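You operate a simulated robot arm through the tools that you are given. There is no shell and no other tool. Be economical: measure what you need, move in short steps, check, and stop when the job is done.

Carry out the task below with a simulated robot arm. There is one attempt and no reset: what you move stays moved.

TASK
Aim the sensor box till its lamp lights, then try belt 2.
Fine: the one between the narrow belts; the blue lever beside it to FREE first, back to HOLD before starting; run the belt four seconds or more, then stop it; other controls and tubs stay.

Only the result counts: the job must be done as asked and must still hold three seconds after the hand-in. Knocking over, shifting, dropping, spilling or breaking anything else fails it.

THE ROBOT
A 6-joint arm with a fingered hand on a trunk, on a base that drives. Base frame: it is fixed to the floor where the robot stands at the start and does not move with it; the origin is under the middle of the robot, x ahead of it, y to its left, z up. Readings come in m, degrees, newtons and seconds.
With the tool pointing down near the work surface it reaches from about 0.1 to 0.68 m from the robot's upright axis, wherever it stands. Its first joint turns from -166.0 to 166.0 degrees. Places, roughly: blue belt with the curved rail [0.3, 1.2, 0.8]; blue button [0.2, -0.4, 0.9]; blue lever beside the hand wheel [0.3, 0.7, 0.7]; blue lever beside the sensor box [0.8, -0.2, 1]; blue lever of the left belt [0.3, 0, 0.8]; dial of the left belt [0.4, -0.2, 0.9]; green button of the left belt [0.3, -0.3, 0.9]; green button of the right belt [0.8, 0.3, 1]; grey button of the left belt [0.3, -0.3, 0.9]; grey button of the right belt [0.8, 0.3, 1]; grey tub [-0.25, 1.25, 1]; hand wheel [0.5, 0.6, 0.7]; left blue belt [1.1, 0.5, 0.9]; lower turn switch of the steel switch box [0, 0.9, 0.6]; red button beside the motor [0.5, 0.5, 0.8]; red button under the grey button box [0.2, -0.4, 0.7]. Payload 4 kg.
Tool frame: the origin (TCP) lies between the finger pads and is the grasp point; the fingertips stand 0.026 m ahead of it; z points along the fingers, y is the line along which they close. Largest opening 0.148 m; the body of the gripper starts 0.073 m behind the TCP. The gripper is a hand of 3 fingers: y runs from the thumb to the fingers, the wrist lies at [0, 0, -0.239] in the tool frame, and closing takes about 1.5 s.
Orientation is told as [roll, pitch, yaw] about the base's x, y, z axes, in that order, counted from this pose: with the fingers straight down and closing along the base's y, the tool's x points along the base's -x, its y along +y and its z along -z.

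THE INTERFACE
- The arm moves only by the tool arm_command. Its argument "increments" is a list of rows, each a list of 6 numbers: the shift along the tool's x, y, z in m, then the turn, a rotation vector about the tool's x, y, z in degrees. In form: [[x, y, z, ax, ay, az], ...]. A call has 1 to 20 rows; each row is the pose to reach, as a shift and turn from the pose commanded when the call began, along the tool's axes at that moment. "jaw" is the gripper command, from -1 (shut) to 1 (fully open), values between in proportion, set as the call begins (left out, the last holds). Each row takes 0.2 s and may step no farther than 0.05 m and 8.6 degrees from the row before; otherwise, or with a gripper value out of range, the whole call is refused. A pose out of reach is approached as far as the arm can. The call stops where the force on the tool passes 50 N (or 10 N more than at its start, if that is more) or the arm is blocked; 0.2 s more then pass. The fingers move at their own pace (about 0.153 m/s each) and stop on an object; they squeeze with about 26 N. The grip force told is the motor's: it shows also when the fingers shut on nothing. Time passes only in rows, and 0.2 s behind the last, so rows that repeat a pose let the fingers close. It gives the time, the measured TCP pose, the force on the tool (base axes), the opening and the grip force at its end, in the units of the frame above (readings bear some noise), with the torque about the TCP (base axes, N m) and any sound that the robot's microphone picked up, and new pictures: "views" is both (left out), scene, wrist or none.
- Cameras (640 x 400 px; columns grow to the right, rows downward): "scene" is now at [0.0114, 0.167, 1.4442]; the picture's right is [0.07, -1.00, 0.00], its down [-0.67, -0.05, -0.74] and it looks along [0.74, 0.05, -0.67] (base axes); focal length 214 px, centre (320, 200). "wrist" rides on the gripper at [0.067, -0.039, -0.09] in the tool frame; the picture's right is [0.50, 0.87, 0.00], its down [-0.66, 0.38, -0.65] and it looks along [-0.57, 0.33, 0.76] (tool axes); focal length 222 px, centre (320, 200). There is no depth. A picture from a camera that has moved, and an enlarged one, comes with that camera's place and axes in the base frame and with its lens. The place of the scene camera against the robot may be out by one fixed shift of up to 0.018 m in any direction.
- move_column(by): slides the trunk up (or, below 0, down) by that many m; the arm and the scene camera ride with it, the base frame stays. It gives what a move gives, with no picture.
- steer(legs): drives the robot by 1 to 6 legs, each [ahead, left, turn to the left] in m, m and degrees, along the robot's own axes; the way and the turn of a leg run together, so that a leg with both is an arc; at most 1.5 m and 180 degrees a leg. The arm and the cameras ride along, it lands a little off, and it stops where it bumps. It gives what a move gives, and a new picture of the scene camera.
- curl_fingers(finger1, finger2, thumb_bend): sets how far each is bent, from 0 (flat) to 100 (curled in); at 30 the hand is open as for a grip, at 70 the pads meet at the TCP. One left out holds its place. A second passes; each finger stops where it meets its share of the squeeze, and holds until it gets a number again. A gripper value or a shape takes the hand back. It gives what a move gives, with no picture; readings hold the bend of each and the force on the fingers (four entries, about 0 where the hand has none), thumb and palm.
- preshape(shape): the hand has 3 fingers and takes this shape, open, in about a second: jaw (thumb against the fingers, like two jaws); tri (thumb and two fingers); tip (a fingertip pinch); poke (one finger out to press); point (the index stretched); flat (the hand flat); cup (the hand cupped); fist (a fist). The gripper value then closes the fingers along that shape, each until it touches; the sizes above hold for jaw. It gives what a move gives, with no picture.
- pan_tilt(pan, tilt): turns the head with the scene camera to pan (to the left, within 155 degrees either way) and tilt (down, from -29 to 69), counted from straight ahead of the robot. It gives what a move gives, and a new picture of the scene camera.
- close_up(camera, box): a new picture of the part [left, top, right, bottom] of that camera's present view, enlarged. The clock stands still meanwhile.
- finish_job(): hands the job in; it is judged then, once.

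Go step by step. Nothing tells you exact positions but the pictures and the camera data: compare them with the known pose of the tool, close in by small moves and look again before you grip or let go. The budget is 120 turns and 260 pictures, counting those below and the enlarged ones. Unless the task says otherwise, let go and move clear before handing in, and close with one line.

The tools are called after "Call:" by a JSON object that holds its "name" and its "arguments". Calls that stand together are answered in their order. arm_command: Moves the arm, as the interface text tells. Its arguments: {"type":"object","properties":{"increments":{"type":"array"},"jaw":{"type":"number"},"views":{"type":"string","enum":["both","scene","wrist","none"]}},"required":["increments"]} The other tools are called the same way: move_column (by) slides the trunk up or down; preshape (shape) gives the hand a shape; curl_fingers (finger1, finger2, thumb_bend) moves the fingers one by one; steer (legs) drives the base; pan_tilt (pan, tilt) turns the head that bears the scene camera; close_up (camera, box) takes an enlarged picture of a part of a camera's view; finish_job () hands the job in.

At the start:

```text
time_s: 0.0
tool_pos: [0.4878, 0.0527, 1.2667]
tool_rot: [0.1, -0.2, -0.1]
force: [0.0, 0.1, 0.3]
ft_torque: [0.02, -0.02, -0.04]
finger_gap: 0.1479
grip_force: 0.1
shape: jaw
bend: [30.0, 30.0, 30.0]
finger forces: [0.0, 0.1, 0.1, 0.0, 0.0, 0.0]
trunk travel left (down, up): [-0.405, 0.185]
robot x, y, heading: [-0.0007, -0.0045, 0.2]
head pan, tilt: [3.9, 42.3]
```

scene: 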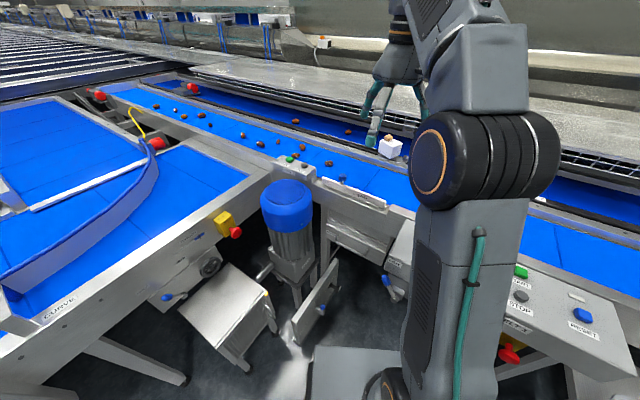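
wrist: 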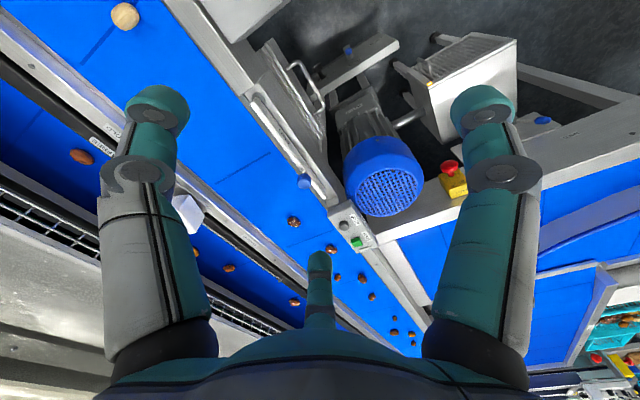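

I see the belts, a white box at about (390,147) between two narrow belts, and a button plate near (290,165). I'll look closer before moving.

Call:
{"name": "close_up", "arguments": {"camera": "scene", "box": [260, 120, 420, 220]}}

Call:
{"name": "close_up", "arguments": {"camera": "scene", "box": [480, 240, 640, 340]}}

Call:
{"name": "close_up", "arguments": {"camera": "wrist", "box": [40, 100, 280, 250]}}

Call:
{"name": "close_up", "arguments": {"camera": "scene", "box": [80, 60, 240, 160]}}

```text
4.00 times, centred on (340, 170) of scene
camera zoom: at [0.0114, 0.167, 1.4442], right [0.07, -1.0, 0.0], down [-0.67, -0.05, -0.74], along [0.74, 0.05, -0.67], focal length 858 px, centre (240, 320)
```

zoom: 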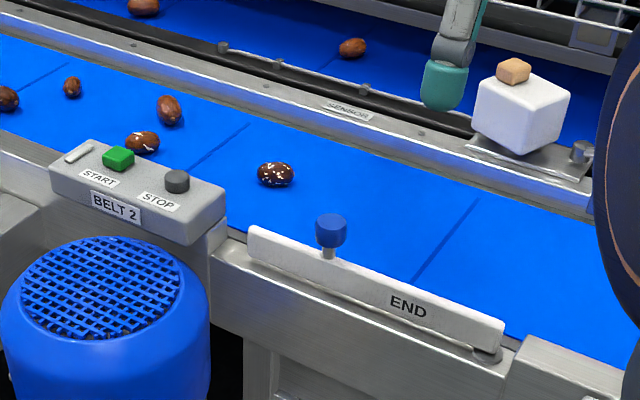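

```text
4.00 times, centred on (560, 290) of scene
camera zoom: at [0.0114, 0.167, 1.4442], right [0.07, -1.0, 0.0], down [-0.67, -0.05, -0.74], along [0.74, 0.05, -0.67], focal length 858 px, centre (-640, -160)
```

zoom: 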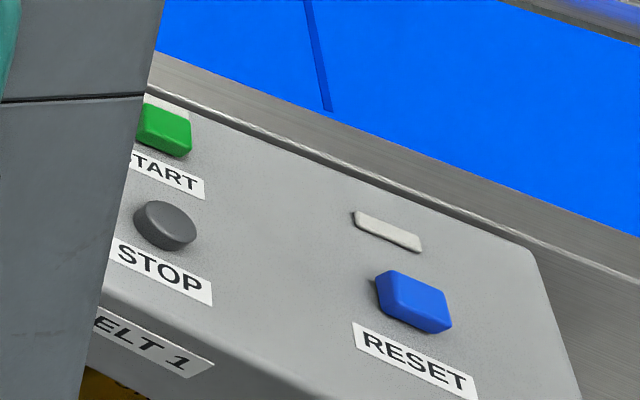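

```text
2.67 times, centred on (160, 175) of wrist
camera zoom: at [0.4206, 0.0139, 1.3592], right [-0.5, 0.87, 0.0], down [0.65, 0.38, 0.66], along [0.57, 0.33, -0.76], focal length 592 px, centre (747, 267)
```

zoom: 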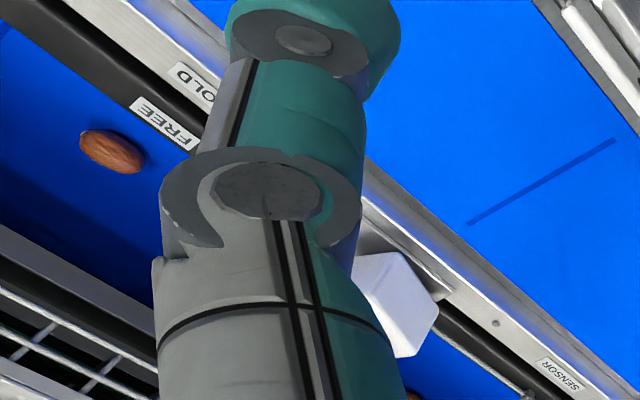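

```text
4.00 times, centred on (160, 110) of scene
camera zoom: at [0.0114, 0.167, 1.4442], right [0.07, -1.0, 0.0], down [-0.67, -0.05, -0.74], along [0.74, 0.05, -0.67], focal length 858 px, centre (960, 560)
```

zoom: 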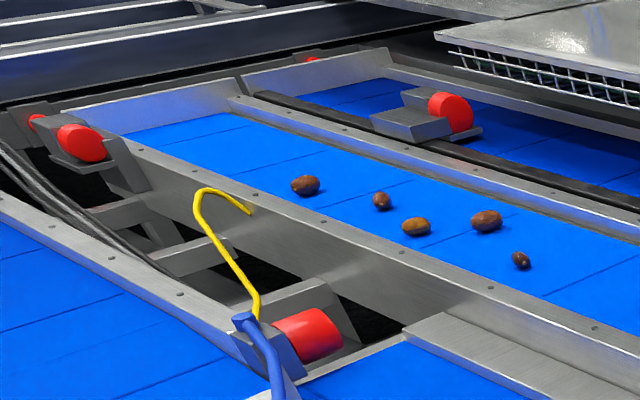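

The box between the narrow belts sits near [0.86, -0.07, 1.0], with an amber lamp on top, and its lever is hidden by the arm. I'll move the arm up and to the left, then look down at the base clearance.

Call:
{"name": "arm_command", "arguments": {"increments": [[0, 0.05, 0, 0, 0, 0], [0, 0.1, 0, 0, 0, 0], [0, 0.15, 0, 0, 0, 0], [0, 0.2, 0, 0, 0, 0], [0, 0.25, 0, 0, 0, 0], [0, 0.3, 0, 0, 0, 0], [0, 0.35, 0, 0, 0, 0]], "views": "scene"}}

Call:
{"name": "pan_tilt", "arguments": {"pan": -10, "tilt": 65}}

Call:
{"name": "pan_tilt", "arguments": {"pan": -12, "tilt": 35}}

```text
time_s: 1.6
tool_pos: [0.4413, 0.3291, 1.2237]
tool_rot: [0.3, -0.2, -0.1]
force: [-0.4, 0.8, -0.3]
ft_torque: [0.01, -0.02, -0.01]
finger_gap: 0.1479
grip_force: 0.0
shape: jaw
bend: [30.0, 30.0, 30.0]
finger forces: [0.1, 0.1, 0.1, 0.0, 0.0, 0.0]
out of reach, approached as far as the arm can: row 1, 2, 3, 4, 5, 6, 7
trunk travel left (down, up): [-0.405, 0.185]
robot x, y, heading: [-0.002, -0.0025, 0.3]
head pan, tilt: [3.9, 42.3]
camera scene: at [0.0116, 0.1664, 1.4443], right [0.07, -1.0, 0.0], down [-0.67, -0.05, -0.74], along [0.74, 0.05, -0.67], focal length 214 px, centre (320, 200)
```

scene: 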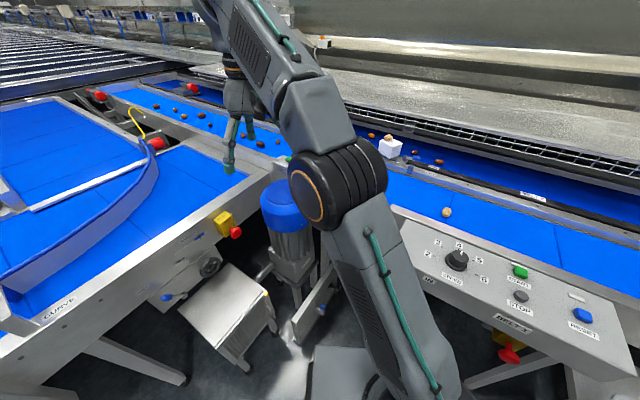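

```text
time_s: 2.5
tool_pos: [0.4427, 0.3288, 1.2243]
tool_rot: [0.1, -0.2, -0.1]
force: [0.2, 1.1, -0.7]
ft_torque: [-0.03, 0.0, -0.01]
finger_gap: 0.1481
grip_force: 0.1
shape: jaw
bend: [30.0, 30.0, 30.0]
finger forces: [0.1, 0.0, 0.0, 0.0, 0.1, 0.0]
trunk travel left (down, up): [-0.405, 0.185]
robot x, y, heading: [0.0009, 0.0023, -0.0]
head pan, tilt: [-10.0, 65.0]
camera scene: at [-0.012, 0.1509, 1.4152], right [-0.17, -0.98, 0.0], down [-0.89, 0.16, -0.42], along [0.42, -0.07, -0.91], focal length 214 px, centre (320, 200)
```

scene: 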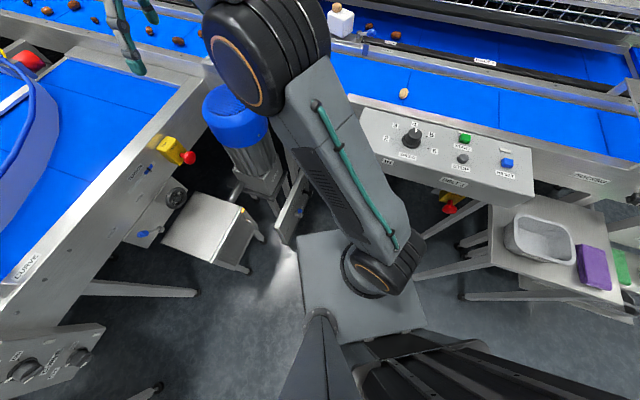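

```text
time_s: 3.4
tool_pos: [0.4414, 0.3301, 1.223]
tool_rot: [0.3, -0.2, -0.1]
force: [-0.3, 0.0, 0.3]
ft_torque: [0.0, 0.01, 0.02]
finger_gap: 0.1478
grip_force: 0.0
shape: jaw
bend: [30.0, 30.0, 30.0]
finger forces: [0.1, 0.0, 0.1, 0.1, 0.0, 0.0]
trunk travel left (down, up): [-0.405, 0.185]
robot x, y, heading: [0.0022, 0.0014, -0.1]
head pan, tilt: [-12.0, 35.0]
camera scene: at [0.0142, 0.1431, 1.455], right [-0.21, -0.98, 0.0], down [-0.56, 0.12, -0.82], along [0.8, -0.17, -0.57], focal length 214 px, centre (320, 200)
```

scene: 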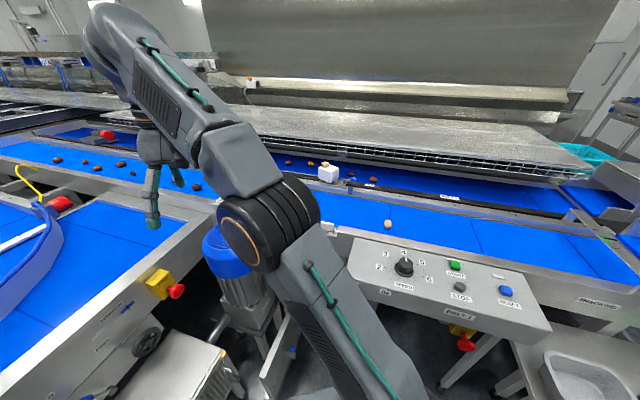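

The arm is out of the way now. I'll zoom in on the box, its lever and the candidate target.

Call:
{"name": "close_up", "arguments": {"camera": "scene", "box": [290, 140, 482, 260]}}

Call:
{"name": "close_up", "arguments": {"camera": "scene", "box": [310, 155, 390, 205]}}

Call:
{"name": "close_up", "arguments": {"camera": "scene", "box": [80, 110, 160, 160]}}

Call:
{"name": "close_up", "arguments": {"camera": "scene", "box": [480, 130, 640, 230]}}

```text
3.33 times, centred on (386, 200) of scene
camera zoom: at [0.0142, 0.1431, 1.455], right [-0.21, -0.98, 0.0], down [-0.56, 0.12, -0.82], along [0.8, -0.17, -0.57], focal length 715 px, centre (100, 200)
```

zoom: 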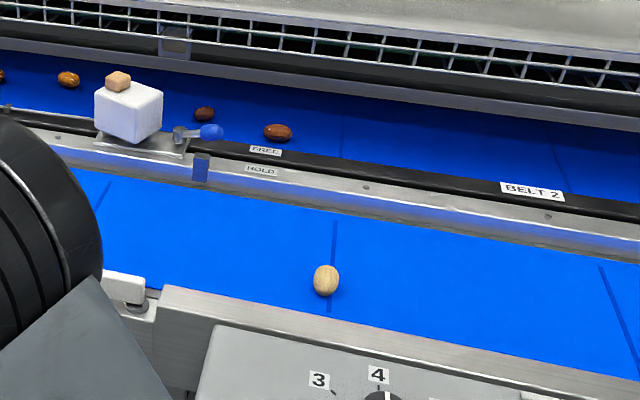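

```text
8.00 times, centred on (350, 180) of scene
camera zoom: at [0.0142, 0.1431, 1.455], right [-0.21, -0.98, 0.0], down [-0.56, 0.12, -0.82], along [0.8, -0.17, -0.57], focal length 1716 px, centre (80, 360)
```

zoom: 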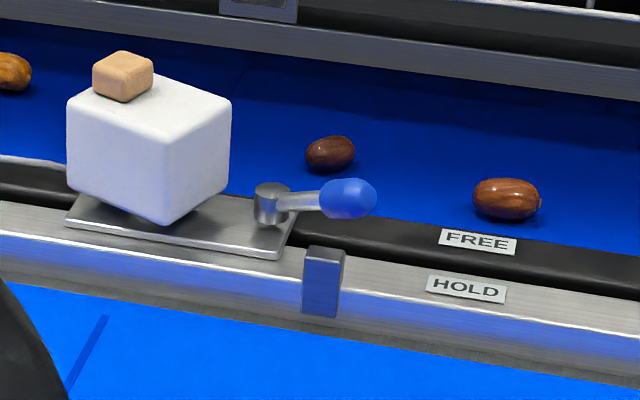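

```text
8.00 times, centred on (120, 135) of scene
camera zoom: at [0.0142, 0.1431, 1.455], right [-0.21, -0.98, 0.0], down [-0.56, 0.12, -0.82], along [0.8, -0.17, -0.57], focal length 1716 px, centre (1920, 720)
```

zoom: 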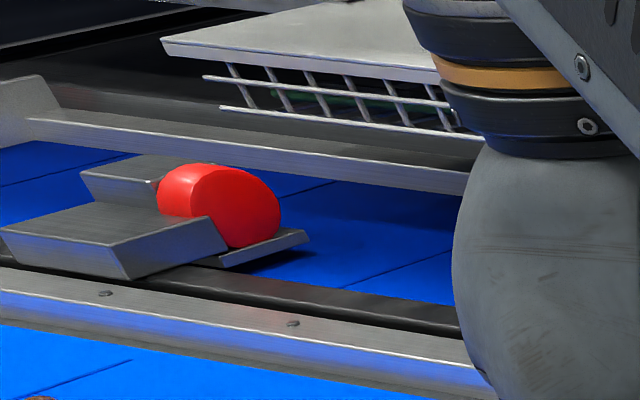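

```text
4.00 times, centred on (560, 180) of scene
camera zoom: at [0.0142, 0.1431, 1.455], right [-0.21, -0.98, 0.0], down [-0.56, 0.12, -0.82], along [0.8, -0.17, -0.57], focal length 858 px, centre (-640, 280)
```

zoom: 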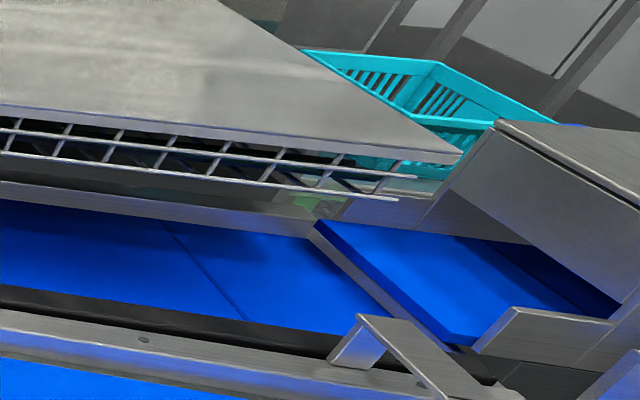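

The lever sits by the FREE/HOLD plates, about 0.85 m out, so I have to drive a bit closer. I'll inspect the floor clearance in front of the base.

Call:
{"name": "pan_tilt", "arguments": {"pan": -10, "tilt": 69}}

Call:
{"name": "close_up", "arguments": {"camera": "scene", "box": [220, 130, 540, 330]}}

```text
time_s: 4.4
tool_pos: [0.4419, 0.3288, 1.2248]
tool_rot: [0.3, -0.3, -0.1]
force: [-1.4, 0.0, 0.0]
ft_torque: [0.02, -0.03, 0.01]
finger_gap: 0.1483
grip_force: 0.1
shape: jaw
bend: [30.0, 30.0, 30.0]
finger forces: [0.0, 0.1, 0.0, 0.0, 0.0, 0.1]
trunk travel left (down, up): [-0.405, 0.185]
robot x, y, heading: [-0.0029, -0.0004, 0.0]
head pan, tilt: [-10.0, 68.8]
camera scene: at [-0.0168, 0.1517, 1.4114], right [-0.17, -0.98, 0.0], down [-0.92, 0.16, -0.36], along [0.36, -0.06, -0.93], focal length 214 px, centre (320, 200)
```

scene: 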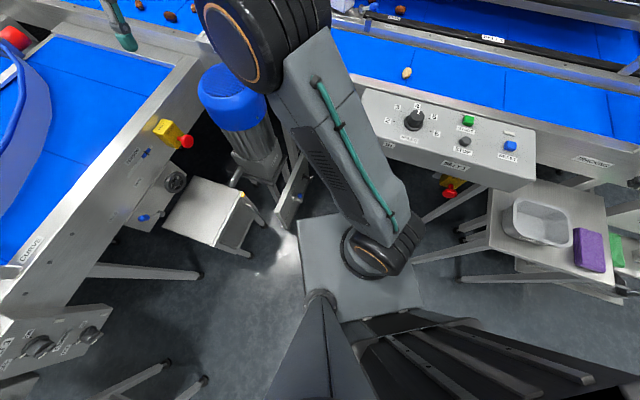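

```text
2.00 times, centred on (380, 230) of scene
camera zoom: at [-0.0168, 0.1517, 1.4114], right [-0.17, -0.98, 0.0], down [-0.92, 0.16, -0.36], along [0.36, -0.06, -0.93], focal length 429 px, centre (200, 140)
```

zoom: 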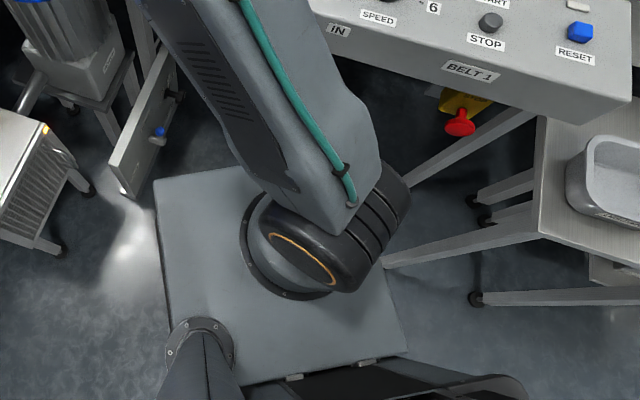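

There is a panel near the front left of the plate, but space ahead and to the right. I'll raise the trunk and make a small diagonal drive, which should bring the box and buttons into reach with a tilted tool.

Call:
{"name": "move_column", "arguments": {"by": 0.14}}

Call:
{"name": "steer", "arguments": {"legs": [[0.08, -0.05, 0]]}}

Call:
{"name": "pan_tilt", "arguments": {"pan": 0, "tilt": 45}}

```text
time_s: 6.1
tool_pos: [0.4416, 0.3306, 1.3637]
tool_rot: [0.2, -0.1, -0.1]
force: [-0.3, 0.4, -1.1]
ft_torque: [0.04, -0.01, 0.01]
finger_gap: 0.1479
grip_force: 0.1
shape: jaw
bend: [30.0, 30.0, 30.0]
finger forces: [0.1, 0.0, 0.1, 0.0, 0.0, 0.0]
trunk travel left (down, up): [-0.545, 0.045]
robot x, y, heading: [0.0023, -0.001, -0.2]
head pan, tilt: [-10.0, 68.8]
```

```text
time_s: 7.2
tool_pos: [0.5224, 0.2786, 1.3628]
tool_rot: [0.3, -0.2, 0.0]
force: [0.9, 0.0, 0.0]
ft_torque: [-0.02, 0.0, 0.0]
finger_gap: 0.148
grip_force: 0.1
shape: jaw
bend: [30.0, 30.0, 30.0]
finger forces: [0.0, 0.0, 0.0, 0.0, 0.0, 0.0]
trunk travel left (down, up): [-0.545, 0.045]
robot x, y, heading: [0.0812, -0.0504, 0.4]
head pan, tilt: [-10.0, 68.8]
camera scene: at [0.0639, 0.1007, 1.5514], right [-0.17, -0.99, 0.0], down [-0.92, 0.16, -0.36], along [0.36, -0.06, -0.93], focal length 214 px, centre (320, 200)
```

scene: 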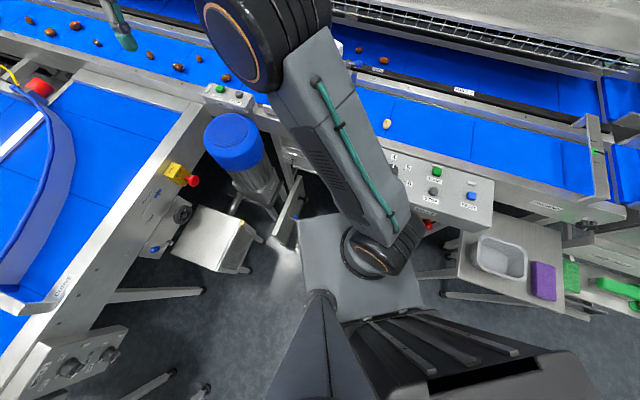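

```text
time_s: 8.1
tool_pos: [0.5217, 0.28, 1.3638]
tool_rot: [0.2, -0.2, 0.0]
force: [0.4, -0.3, -0.1]
ft_torque: [-0.04, -0.05, -0.02]
finger_gap: 0.1479
grip_force: 0.0
shape: jaw
bend: [30.0, 30.0, 30.0]
finger forces: [0.0, 0.0, 0.0, 0.0, 0.0, 0.0]
trunk travel left (down, up): [-0.545, 0.045]
robot x, y, heading: [0.0813, -0.0523, 0.1]
head pan, tilt: [0.0, 45.0]
camera scene: at [0.0894, 0.1108, 1.5802], right [0.0, -1.0, 0.0], down [-0.71, 0.0, -0.71], along [0.71, 0.0, -0.71], focal length 214 px, centre (320, 200)
```

scene: 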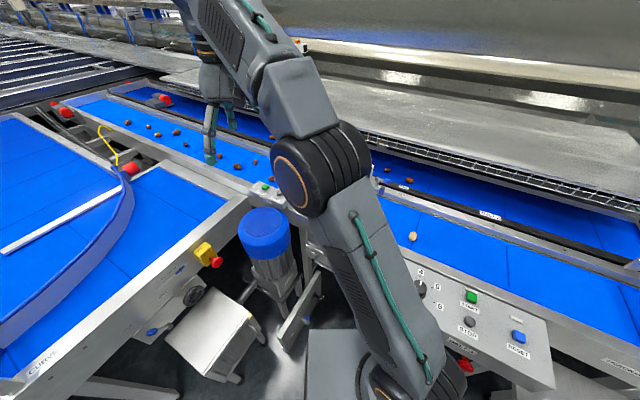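

The drive went cleanly. Next I bring the hand to the right and tilt it forward, to look at the box with the wrist camera from a safe height.

Call:
{"name": "arm_command", "arguments": {"increments": [[-0.01, -0.045, 0.0, 0, -4, 0], [-0.02, -0.09, 0.0, 0, -8, 0], [-0.03, -0.135, 0.02, 0, -12, 0], [-0.04, -0.18, 0.04, 0, -16, 0], [-0.05, -0.225, 0.06, 0, -20, 0], [-0.06, -0.27, 0.08, 0, -25, 0], [-0.07, -0.315, 0.1, 0, -30, 0], [-0.08, -0.36, 0.1, 0, -35, 0]], "views": "both"}}

```text
refused: row 3 steps farther than a row can; nothing moved
```

Call:
{"name": "arm_command", "arguments": {"increments": [[-0.01, -0.04, 0.0, 0, -4, 0], [-0.02, -0.08, 0.01, 0, -8, 0], [-0.03, -0.12, 0.02, 0, -12, 0], [-0.04, -0.16, 0.035, 0, -16, 0], [-0.05, -0.2, 0.05, 0, -20, 0], [-0.06, -0.24, 0.065, 0, -25, 0], [-0.07, -0.28, 0.08, 0, -30, 0], [-0.08, -0.32, 0.1, 0, -35, 0], [-0.08, -0.36, 0.1, 0, -35, 0]], "views": "both"}}

```text
time_s: 10.1
tool_pos: [0.6021, -0.0817, 1.2611]
tool_rot: [0.3, -35.2, 0.0]
force: [0.7, 0.7, 0.5]
ft_torque: [0.02, 0.02, 0.01]
finger_gap: 0.1479
grip_force: 0.0
shape: jaw
bend: [30.0, 30.0, 30.0]
finger forces: [0.0, 0.1, 0.1, 0.0, 0.0, 0.1]
trunk travel left (down, up): [-0.545, 0.045]
robot x, y, heading: [0.0794, -0.0526, 0.5]
head pan, tilt: [0.0, 45.0]
camera scene: at [0.0894, 0.1106, 1.5803], right [0.0, -1.0, 0.0], down [-0.71, 0.0, -0.71], along [0.71, 0.0, -0.71], focal length 214 px, centre (320, 200)
camera wrist: at [0.4949, -0.1194, 1.297], right [-0.41, 0.87, -0.29], down [0.16, 0.38, 0.91], along [0.9, 0.33, -0.29], focal length 222 px, centre (320, 200)
```

scene: 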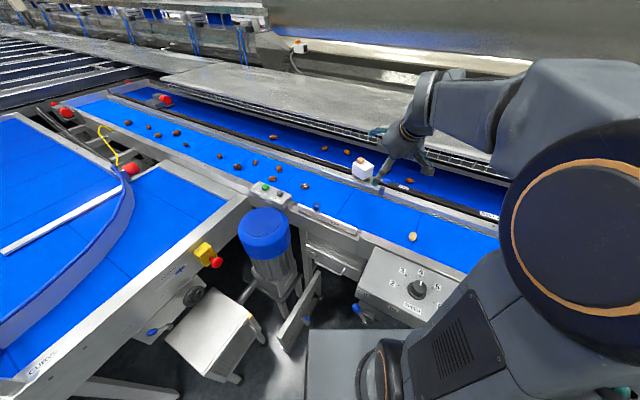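
wrist: 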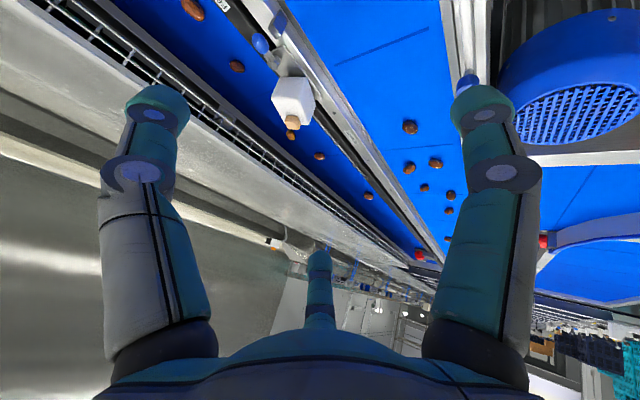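

Triangulating puts the box near [0.945, -0.095, 0.95], reachable with a strongly tilted tool. I'll look at its details from both cameras.

Call:
{"name": "close_up", "arguments": {"camera": "wrist", "box": [224, 0, 384, 150]}}

Call:
{"name": "close_up", "arguments": {"camera": "scene", "box": [330, 145, 426, 205]}}

Call:
{"name": "close_up", "arguments": {"camera": "scene", "box": [240, 165, 400, 265]}}

Call:
{"name": "close_up", "arguments": {"camera": "scene", "box": [280, 105, 440, 205]}}

```text
2.67 times, centred on (304, 75) of wrist
camera zoom: at [0.4949, -0.1194, 1.297], right [-0.41, 0.87, -0.29], down [0.16, 0.38, 0.91], along [0.9, 0.33, -0.29], focal length 592 px, centre (363, 533)
```

zoom: 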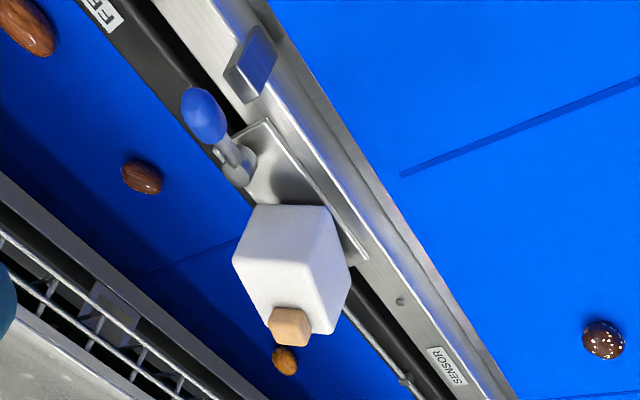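

```text
6.67 times, centred on (378, 175) of scene
camera zoom: at [0.0894, 0.1106, 1.5803], right [0.0, -1.0, 0.0], down [-0.71, 0.0, -0.71], along [0.71, 0.0, -0.71], focal length 1430 px, centre (-67, 367)
```

zoom: 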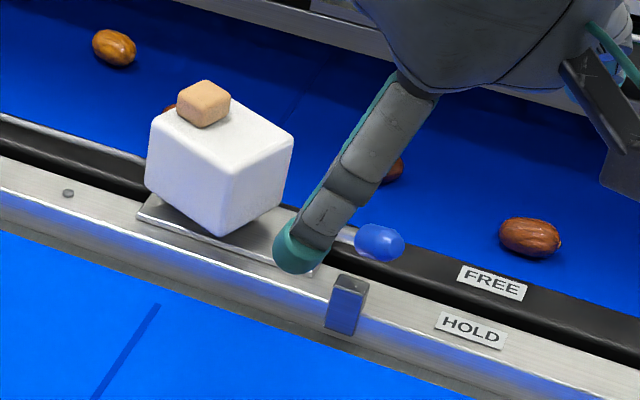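

```text
4.00 times, centred on (320, 215) of scene
camera zoom: at [0.0894, 0.1106, 1.5803], right [0.0, -1.0, 0.0], down [-0.71, 0.0, -0.71], along [0.71, 0.0, -0.71], focal length 858 px, centre (320, 140)
```

zoom: 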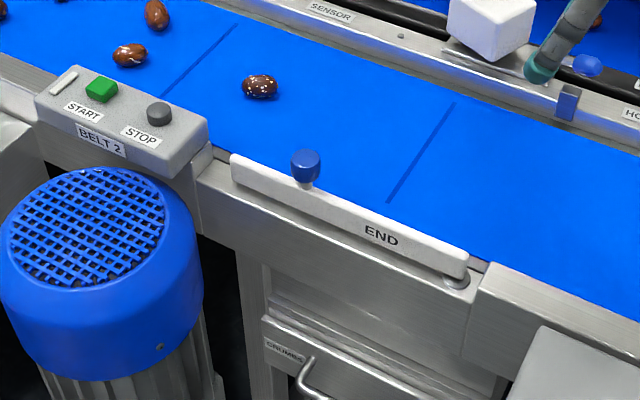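

```text
4.00 times, centred on (360, 155) of scene
camera zoom: at [0.0894, 0.1106, 1.5803], right [0.0, -1.0, 0.0], down [-0.71, 0.0, -0.71], along [0.71, 0.0, -0.71], focal length 858 px, centre (160, 380)
```

zoom: 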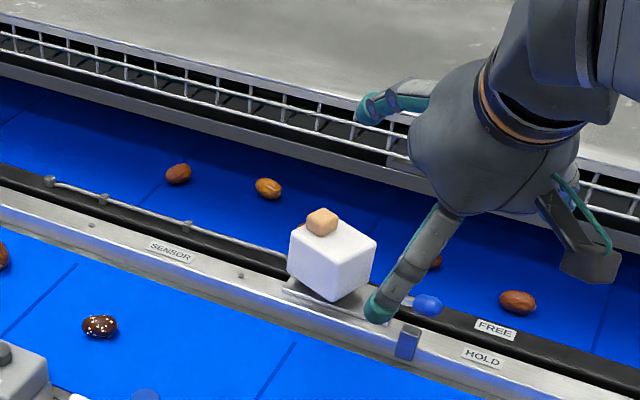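

The lever lies nearly along the rail, with FREE on the far side and HOLD on the near side, so I need a closer view of its state. I'll set the poke shape and move the hand nearer.

Call:
{"name": "preshape", "arguments": {"shape": "poke"}}

Call:
{"name": "arm_command", "arguments": {"increments": [[-0.018, -0.016, 0.04, 0, -3, 0], [-0.036, -0.032, 0.08, 0, -6, 0], [-0.054, -0.048, 0.12, 0, -9, 0], [-0.072, -0.064, 0.15, 0, -12, 0], [-0.08, -0.08, 0.16, 0, -15, 0]], "views": "both"}}

```text
time_s: 11.0
tool_pos: [0.6015, -0.08, 1.263]
tool_rot: [0.2, -35.1, -0.1]
force: [0.7, 0.0, 0.7]
ft_torque: [-0.02, -0.02, 0.0]
finger_gap: 0.0001
grip_force: 0.1
shape: poke
bend: [100.0, 100.0, 40.0]
finger forces: [0.0, 0.1, 0.0, 0.0, 0.0, 0.0]
trunk travel left (down, up): [-0.545, 0.045]
robot x, y, heading: [0.0802, -0.0488, 0.1]
head pan, tilt: [0.0, 45.0]
```

```text
time_s: 12.2
tool_pos: [0.7599, -0.1598, 1.1773]
tool_rot: [0.1, -50.2, -0.1]
force: [-0.8, 0.0, 0.9]
ft_torque: [0.03, -0.01, 0.02]
finger_gap: 0.0
grip_force: 0.0
shape: poke
bend: [100.0, 100.0, 40.0]
finger forces: [0.1, 0.1, 0.0, 0.0, 0.0, 0.0]
trunk travel left (down, up): [-0.545, 0.045]
robot x, y, heading: [0.0792, -0.0505, 0.1]
head pan, tilt: [0.0, 45.0]
camera scene: at [0.0897, 0.1106, 1.5803], right [0.0, -1.0, 0.0], down [-0.71, 0.0, -0.71], along [0.71, 0.0, -0.71], focal length 214 px, centre (320, 200)
camera wrist: at [0.6476, -0.1988, 1.1839], right [-0.32, 0.87, -0.38], down [-0.08, 0.38, 0.92], along [0.94, 0.33, -0.05], focal length 222 px, centre (320, 200)
```

scene: 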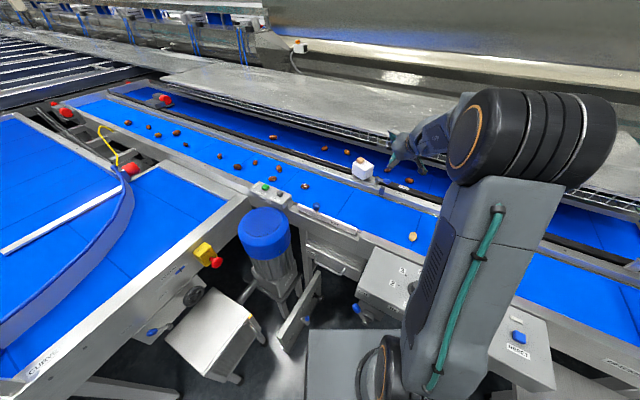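
wrist: 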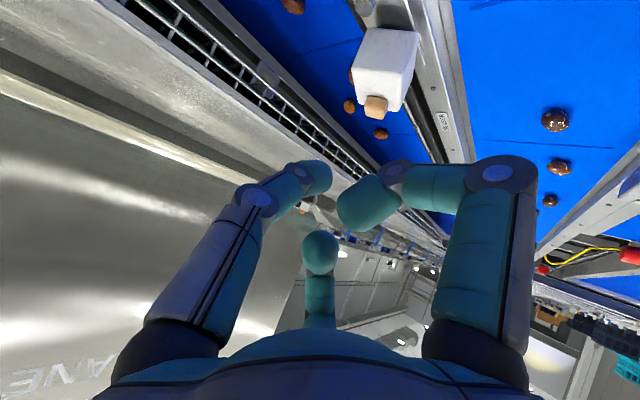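

I'll use the closed jaw instead, since its tip geometry is known. I move to a vantage point right of the lever at moderate tilt.

Call:
{"name": "preshape", "arguments": {"shape": "jaw"}}

Call:
{"name": "arm_command", "arguments": {"increments": [[-0.01, -0.02, 0.02, 0, 4, 0], [-0.02, -0.05, 0.03, 0, 8, 0], [-0.025, -0.08, 0.04, 0, 12, 0], [-0.025, -0.1, 0.05, 0, 15, 0], [-0.025, -0.1, 0.05, 0, 15, 0], [-0.025, -0.1, 0.05, 0, 15, 0]], "jaw": -1, "views": "wrist"}}

```text
time_s: 13.1
tool_pos: [0.7598, -0.1602, 1.1775]
tool_rot: [0.2, -50.3, -0.3]
force: [-0.4, 0.4, -0.6]
ft_torque: [0.02, -0.01, -0.02]
finger_gap: 0.148
grip_force: 0.1
shape: jaw
bend: [30.0, 30.0, 30.0]
finger forces: [0.0, 0.0, 0.0, 0.1, 0.1, 0.0]
trunk travel left (down, up): [-0.545, 0.045]
robot x, y, heading: [0.08, -0.0529, 0.1]
head pan, tilt: [0.0, 45.0]
```

```text
time_s: 14.5
tool_pos: [0.8127, -0.2586, 1.1658]
tool_rot: [0.3, -35.3, -0.1]
force: [-0.5, 0.3, -0.4]
ft_torque: [-0.01, -0.01, -0.02]
finger_gap: 0.0
grip_force: 26.1
shape: jaw
bend: [70.0, 70.0, 70.0]
finger forces: [0.1, 0.0, 0.0, 0.0, 0.0, 0.0]
trunk travel left (down, up): [-0.545, 0.045]
robot x, y, heading: [0.08, -0.0535, 0.2]
head pan, tilt: [0.0, 45.0]
camera wrist: at [0.7071, -0.2974, 1.2007], right [-0.41, 0.87, -0.29], down [0.16, 0.38, 0.91], along [0.9, 0.33, -0.29], focal length 222 px, centre (320, 200)
```

wrist: 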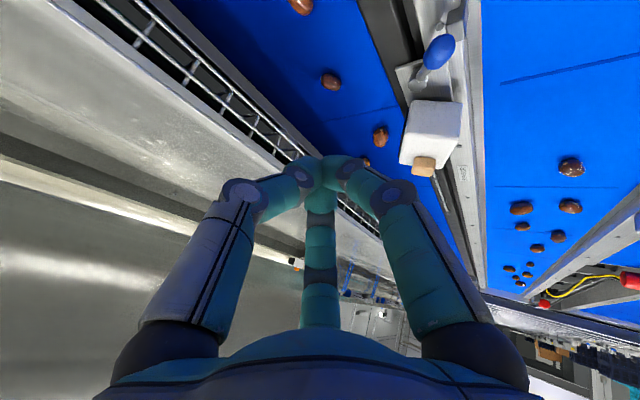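

Call:
{"name": "close_up", "arguments": {"camera": "wrist", "box": [340, 0, 500, 200]}}

Call:
{"name": "close_up", "arguments": {"camera": "wrist", "box": [380, 0, 480, 80]}}

Call:
{"name": "close_up", "arguments": {"camera": "scene", "box": [330, 145, 426, 205]}}

```text
2.00 times, centred on (420, 100) of wrist
camera zoom: at [0.7071, -0.2974, 1.2007], right [-0.41, 0.87, -0.29], down [0.16, 0.38, 0.91], along [0.9, 0.33, -0.29], focal length 444 px, centre (120, 400)
```

zoom: 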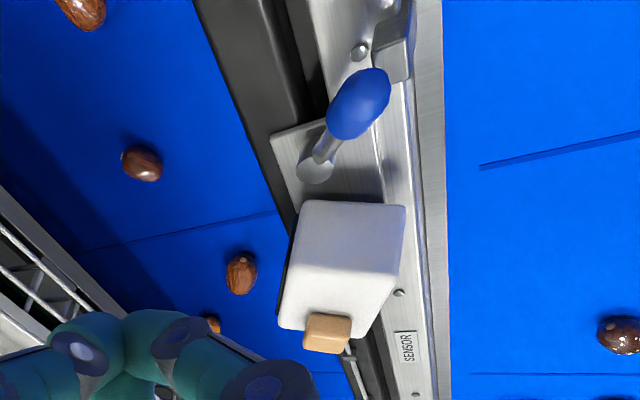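

```text
5.00 times, centred on (430, 40) of wrist
camera zoom: at [0.7071, -0.2974, 1.2007], right [-0.41, 0.87, -0.29], down [0.16, 0.38, 0.91], along [0.9, 0.33, -0.29], focal length 1111 px, centre (-230, 1000)
```

zoom: 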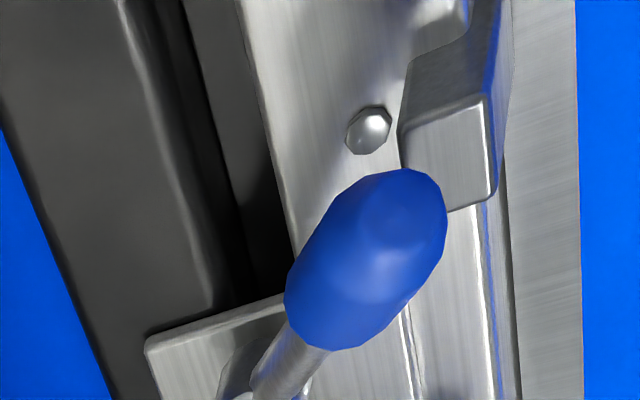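

```text
6.67 times, centred on (378, 175) of scene
camera zoom: at [0.0893, 0.1108, 1.5802], right [0.0, -1.0, 0.0], down [-0.71, 0.0, -0.71], along [0.71, 0.0, -0.71], focal length 1430 px, centre (-67, 367)
```

zoom: 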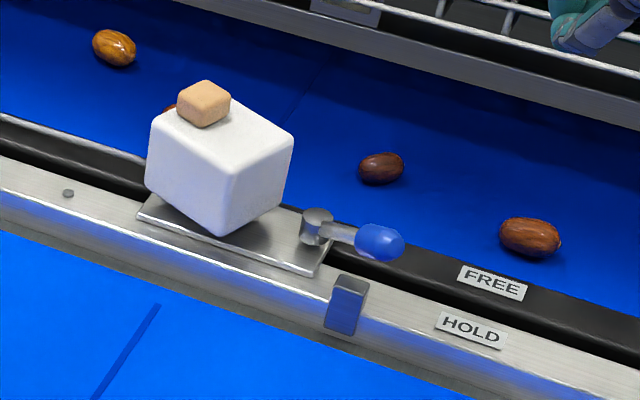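

Two-ray triangulation puts the lever knob at about [0.829, -0.182, 0.978] and its pivot at [0.879, -0.157, 0.95]. It points toward HOLD, so I'll push it toward -y/+x. First I bring the closed tips to the knob's +y side and stop above it to check.

Call:
{"name": "arm_command", "arguments": {"increments": [[0.006, 0.045, -0.004, 0, 0, 0], [0.012, 0.09, -0.008, 0, 0, 0], [0.0186, 0.1336, -0.013, 0, 0, 0], [0.04, 0.1336, 0.02, 0, 0, 0], [0.065, 0.1336, 0.053, 0, 0, 0], [0.0875, 0.1336, 0.085, 0, 0, 0]], "views": "both"}}

Call:
{"name": "close_up", "arguments": {"camera": "scene", "box": [330, 145, 426, 205]}}

Call:
{"name": "close_up", "arguments": {"camera": "wrist", "box": [220, 0, 420, 200]}}

```text
time_s: 15.9
tool_pos: [0.7935, -0.1261, 1.0446]
tool_rot: [0.3, -35.2, -0.2]
force: [-0.1, -0.9, -0.5]
ft_torque: [0.02, 0.02, 0.0]
finger_gap: 0.0
grip_force: 25.7
shape: jaw
bend: [70.0, 70.0, 70.0]
finger forces: [0.0, 0.1, 0.1, 0.1, 0.0, 0.0]
trunk travel left (down, up): [-0.545, 0.045]
robot x, y, heading: [0.0769, -0.0511, 0.1]
head pan, tilt: [0.0, 45.0]
camera scene: at [0.0895, 0.1108, 1.5803], right [0.0, -1.0, 0.0], down [-0.71, 0.0, -0.71], along [0.71, 0.0, -0.71], focal length 214 px, centre (320, 200)
camera wrist: at [0.6856, -0.1634, 1.0809], right [-0.41, 0.87, -0.29], down [0.16, 0.38, 0.91], along [0.9, 0.33, -0.29], focal length 222 px, centre (320, 200)
```

scene: 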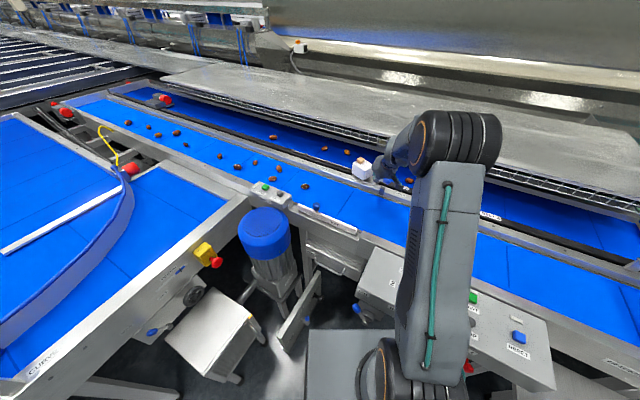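
wrist: 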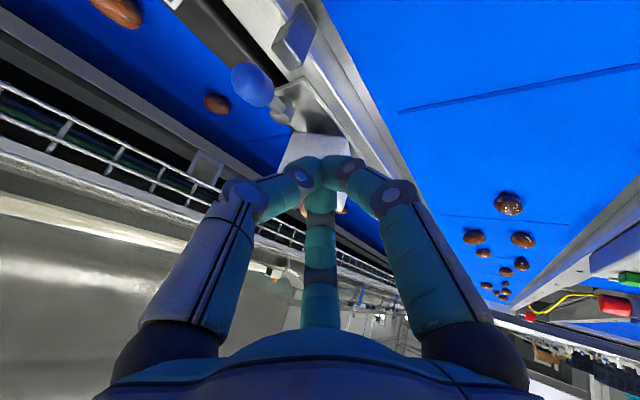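

```text
6.67 times, centred on (378, 175) of scene
camera zoom: at [0.0895, 0.1108, 1.5803], right [0.0, -1.0, 0.0], down [-0.71, 0.0, -0.71], along [0.71, 0.0, -0.71], focal length 1430 px, centre (-67, 367)
```

zoom: 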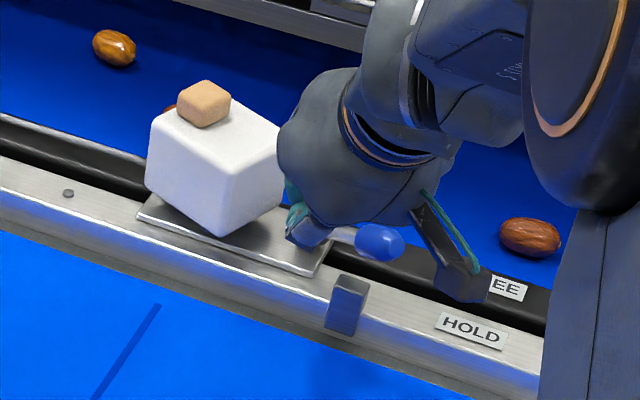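

```text
2.00 times, centred on (320, 100) of wrist
camera zoom: at [0.6856, -0.1634, 1.0809], right [-0.41, 0.87, -0.29], down [0.16, 0.38, 0.91], along [0.9, 0.33, -0.29], focal length 444 px, centre (320, 400)
```

zoom: 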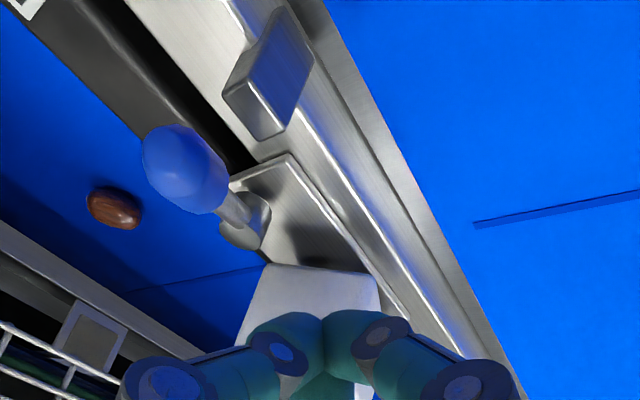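

Third ray confirms the knob at [0.829, -0.184, 0.977]. I'll lower the tips beside its +y face and begin the push in small steps along the arc.

Call:
{"name": "arm_command", "arguments": {"increments": [[0.0144, 0, 0.02, 0, 0, 0], [0.0287, 0, 0.041, 0, 0, 0], [0.0213, -0.02, 0.046, 0, 0, 0], [0.0213, -0.03, 0.046, 0, 0, 0], [0.0172, -0.045, 0.049, 0, 0, 0], [0.0155, -0.058, 0.051, 0, 0, 0]], "views": "both"}}

Call:
{"name": "close_up", "arguments": {"camera": "wrist", "box": [220, 0, 420, 200]}}

```text
time_s: 17.3
tool_pos: [0.8074, -0.1848, 0.9936]
tool_rot: [0.2, -35.1, -0.1]
force: [-0.1, -0.6, 0.3]
ft_torque: [0.01, 0.03, 0.04]
finger_gap: 0.0
grip_force: 26.3
shape: jaw
bend: [70.0, 70.0, 70.0]
finger forces: [0.0, 0.1, 0.1, 0.0, 0.0, 0.0]
trunk travel left (down, up): [-0.545, 0.045]
robot x, y, heading: [0.0773, -0.0513, 0.2]
head pan, tilt: [0.0, 45.0]
camera scene: at [0.0895, 0.1107, 1.5802], right [0.0, -1.0, 0.0], down [-0.71, 0.0, -0.71], along [0.71, 0.0, -0.71], focal length 214 px, centre (320, 200)
camera wrist: at [0.7006, -0.2226, 1.0294], right [-0.41, 0.87, -0.29], down [0.16, 0.38, 0.91], along [0.9, 0.33, -0.29], focal length 222 px, centre (320, 200)
```

scene: 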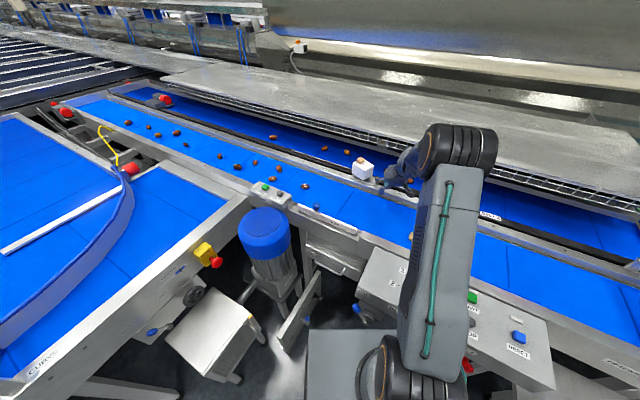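
wrist: 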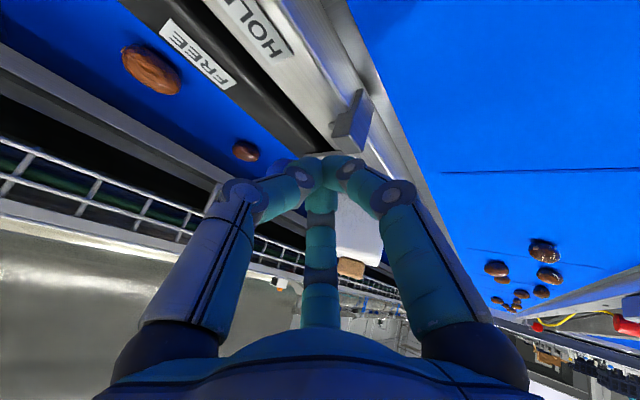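

```text
2.00 times, centred on (320, 100) of wrist
camera zoom: at [0.7006, -0.2226, 1.0294], right [-0.41, 0.87, -0.29], down [0.16, 0.38, 0.91], along [0.9, 0.33, -0.29], focal length 444 px, centre (320, 400)
```

zoom: 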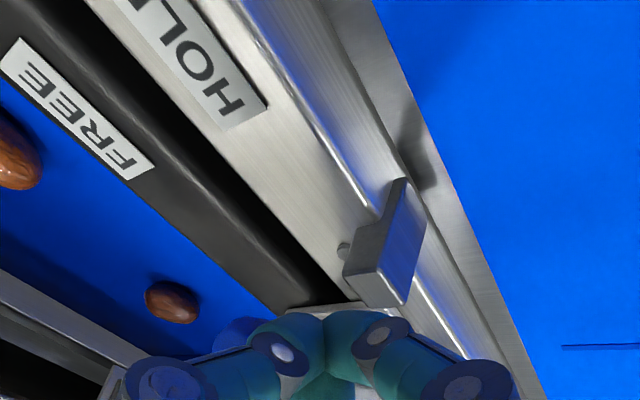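

Call:
{"name": "close_up", "arguments": {"camera": "scene", "box": [330, 145, 426, 205]}}

```text
6.67 times, centred on (378, 175) of scene
camera zoom: at [0.0895, 0.1107, 1.5802], right [0.0, -1.0, 0.0], down [-0.71, 0.0, -0.71], along [0.71, 0.0, -0.71], focal length 1430 px, centre (-67, 367)
```

zoom: 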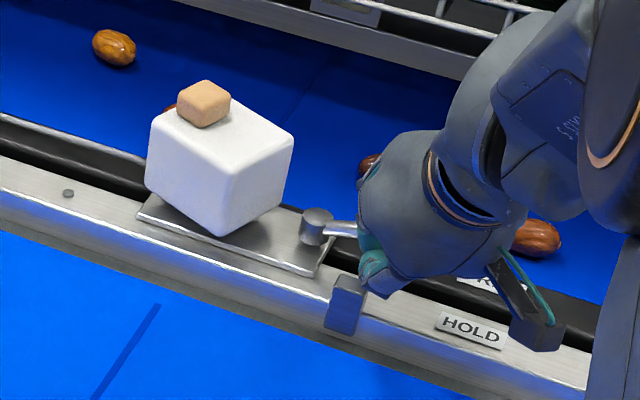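

The shaft direction has changed slightly, so the lever moves with little force. I continue the arc toward FREE.

Call:
{"name": "arm_command", "arguments": {"increments": [[-0.004, -0.007, 0.003, 0, 0, 0], [-0.0082, -0.0125, 0.0057, 0, 0, 0], [-0.0123, -0.017, 0.0086, 0, 0, 0], [-0.0123, -0.017, 0.0086, 0, 0, 0]], "views": "none"}}

Call:
{"name": "close_up", "arguments": {"camera": "scene", "box": [330, 145, 426, 205]}}

Call:
{"name": "close_up", "arguments": {"camera": "wrist", "box": [220, 60, 420, 200]}}

```text
time_s: 18.3
tool_pos: [0.8236, -0.1999, 0.9942]
tool_rot: [0.3, -35.2, -0.2]
force: [0.1, 1.4, 0.0]
ft_torque: [-0.03, -0.01, -0.02]
finger_gap: 0.0
grip_force: 26.0
shape: jaw
bend: [70.0, 70.0, 70.0]
finger forces: [0.0, 0.0, 0.0, 0.1, 0.0, 0.0]
trunk travel left (down, up): [-0.545, 0.045]
robot x, y, heading: [0.0797, -0.0505, -0.1]
head pan, tilt: [0.0, 45.0]
```

```text
6.67 times, centred on (378, 175) of scene
camera zoom: at [0.0895, 0.1107, 1.5802], right [0.0, -1.0, 0.0], down [-0.71, 0.0, -0.71], along [0.71, 0.0, -0.71], focal length 1430 px, centre (-67, 367)
```

zoom: 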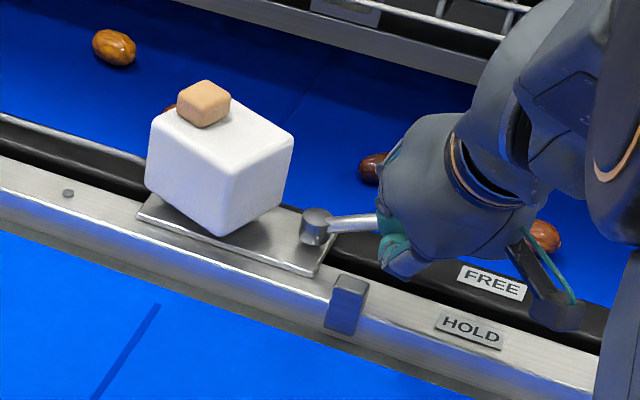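

```text
2.86 times, centred on (320, 130) of wrist
camera zoom: at [0.7164, -0.2387, 1.0302], right [-0.41, 0.87, -0.29], down [0.16, 0.38, 0.91], along [0.9, 0.33, -0.29], focal length 635 px, centre (320, 400)
```

zoom: 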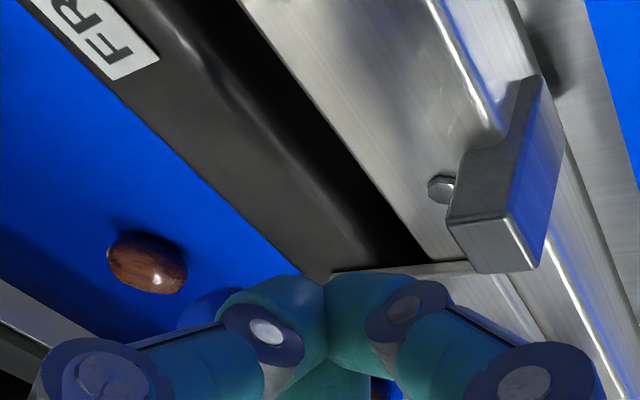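

The lever is turning with light force. I continue until there's resistance or a sound.

Call:
{"name": "arm_command", "arguments": {"increments": [[-0.0065, -0.007, 0.0045, 0, 0, 0], [-0.0127, -0.012, 0.0089, 0, 0, 0], [-0.021, -0.016, 0.0146, 0, 0, 0], [-0.0295, -0.018, 0.0207, 0, 0, 0], [-0.0295, -0.018, 0.0207, 0, 0, 0]], "views": "none"}}

Call:
{"name": "close_up", "arguments": {"camera": "scene", "box": [330, 145, 426, 205]}}

```text
time_s: 19.5
tool_pos: [0.8568, -0.2203, 0.9951]
tool_rot: [0.2, -35.2, -0.3]
force: [-18.4, 0.5, 5.0]
ft_torque: [0.06, 0.18, 0.09]
finger_gap: 0.0
grip_force: 26.2
shape: jaw
bend: [70.0, 70.0, 70.0]
finger forces: [0.0, 0.1, 0.1, 0.0, 0.1, 0.1]
trunk travel left (down, up): [-0.545, 0.045]
robot x, y, heading: [0.0787, -0.0509, -0.1]
head pan, tilt: [0.0, 45.0]
```

```text
6.67 times, centred on (378, 175) of scene
camera zoom: at [0.0865, 0.1111, 1.5803], right [0.0, -1.0, 0.0], down [-0.71, 0.0, -0.71], along [0.71, 0.0, -0.71], focal length 1430 px, centre (-67, 367)
```

zoom: 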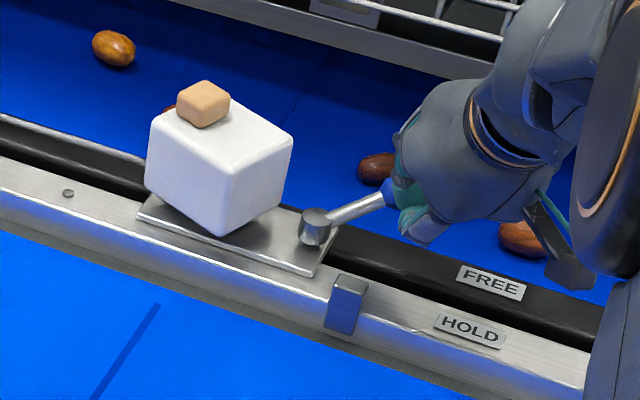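

A firm 18 N says the lever is on its FREE stop. I back off and rise to check the lever and the box.

Call:
{"name": "arm_command", "arguments": {"increments": [[0.0246, 0, -0.0172, 0, 0, 0], [0.012, 0.02, -0.055, 0, 0, 0], [-0.008, 0.05, -0.09, 0, 0, 0], [-0.025, 0.08, -0.12, 0, 0, 0], [-0.0336, 0.11, -0.135, 0, 0, 0]], "views": "both"}}

Call:
{"name": "close_up", "arguments": {"camera": "scene", "box": [330, 145, 426, 205]}}

Call:
{"name": "close_up", "arguments": {"camera": "wrist", "box": [160, 0, 400, 160]}}

```text
refused: row 3 steps farther than a row can; nothing moved
```

```text
6.67 times, centred on (378, 175) of scene
camera zoom: at [0.0865, 0.1111, 1.5803], right [0.0, -1.0, 0.0], down [-0.71, 0.0, -0.71], along [0.71, 0.0, -0.71], focal length 1430 px, centre (-67, 367)
```

zoom: 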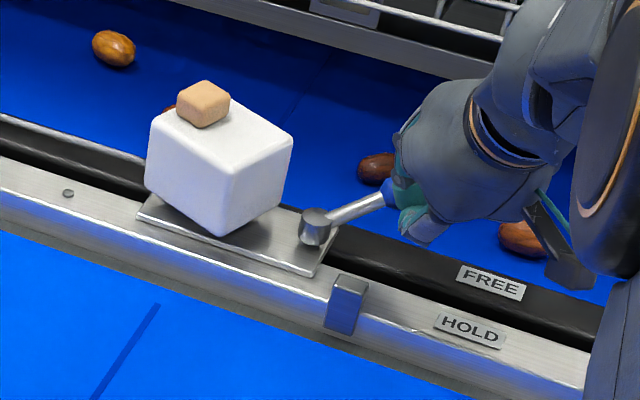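

```text
2.50 times, centred on (280, 80) of wrist
camera zoom: at [0.7496, -0.2582, 1.031], right [-0.41, 0.87, -0.29], down [0.16, 0.38, 0.91], along [0.9, 0.33, -0.29], focal length 555 px, centre (420, 500)
```

zoom: 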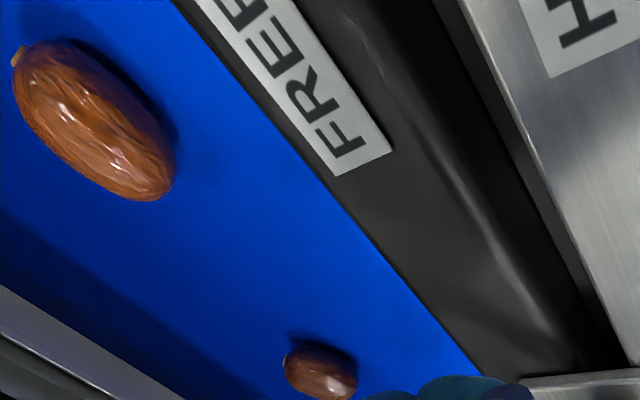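

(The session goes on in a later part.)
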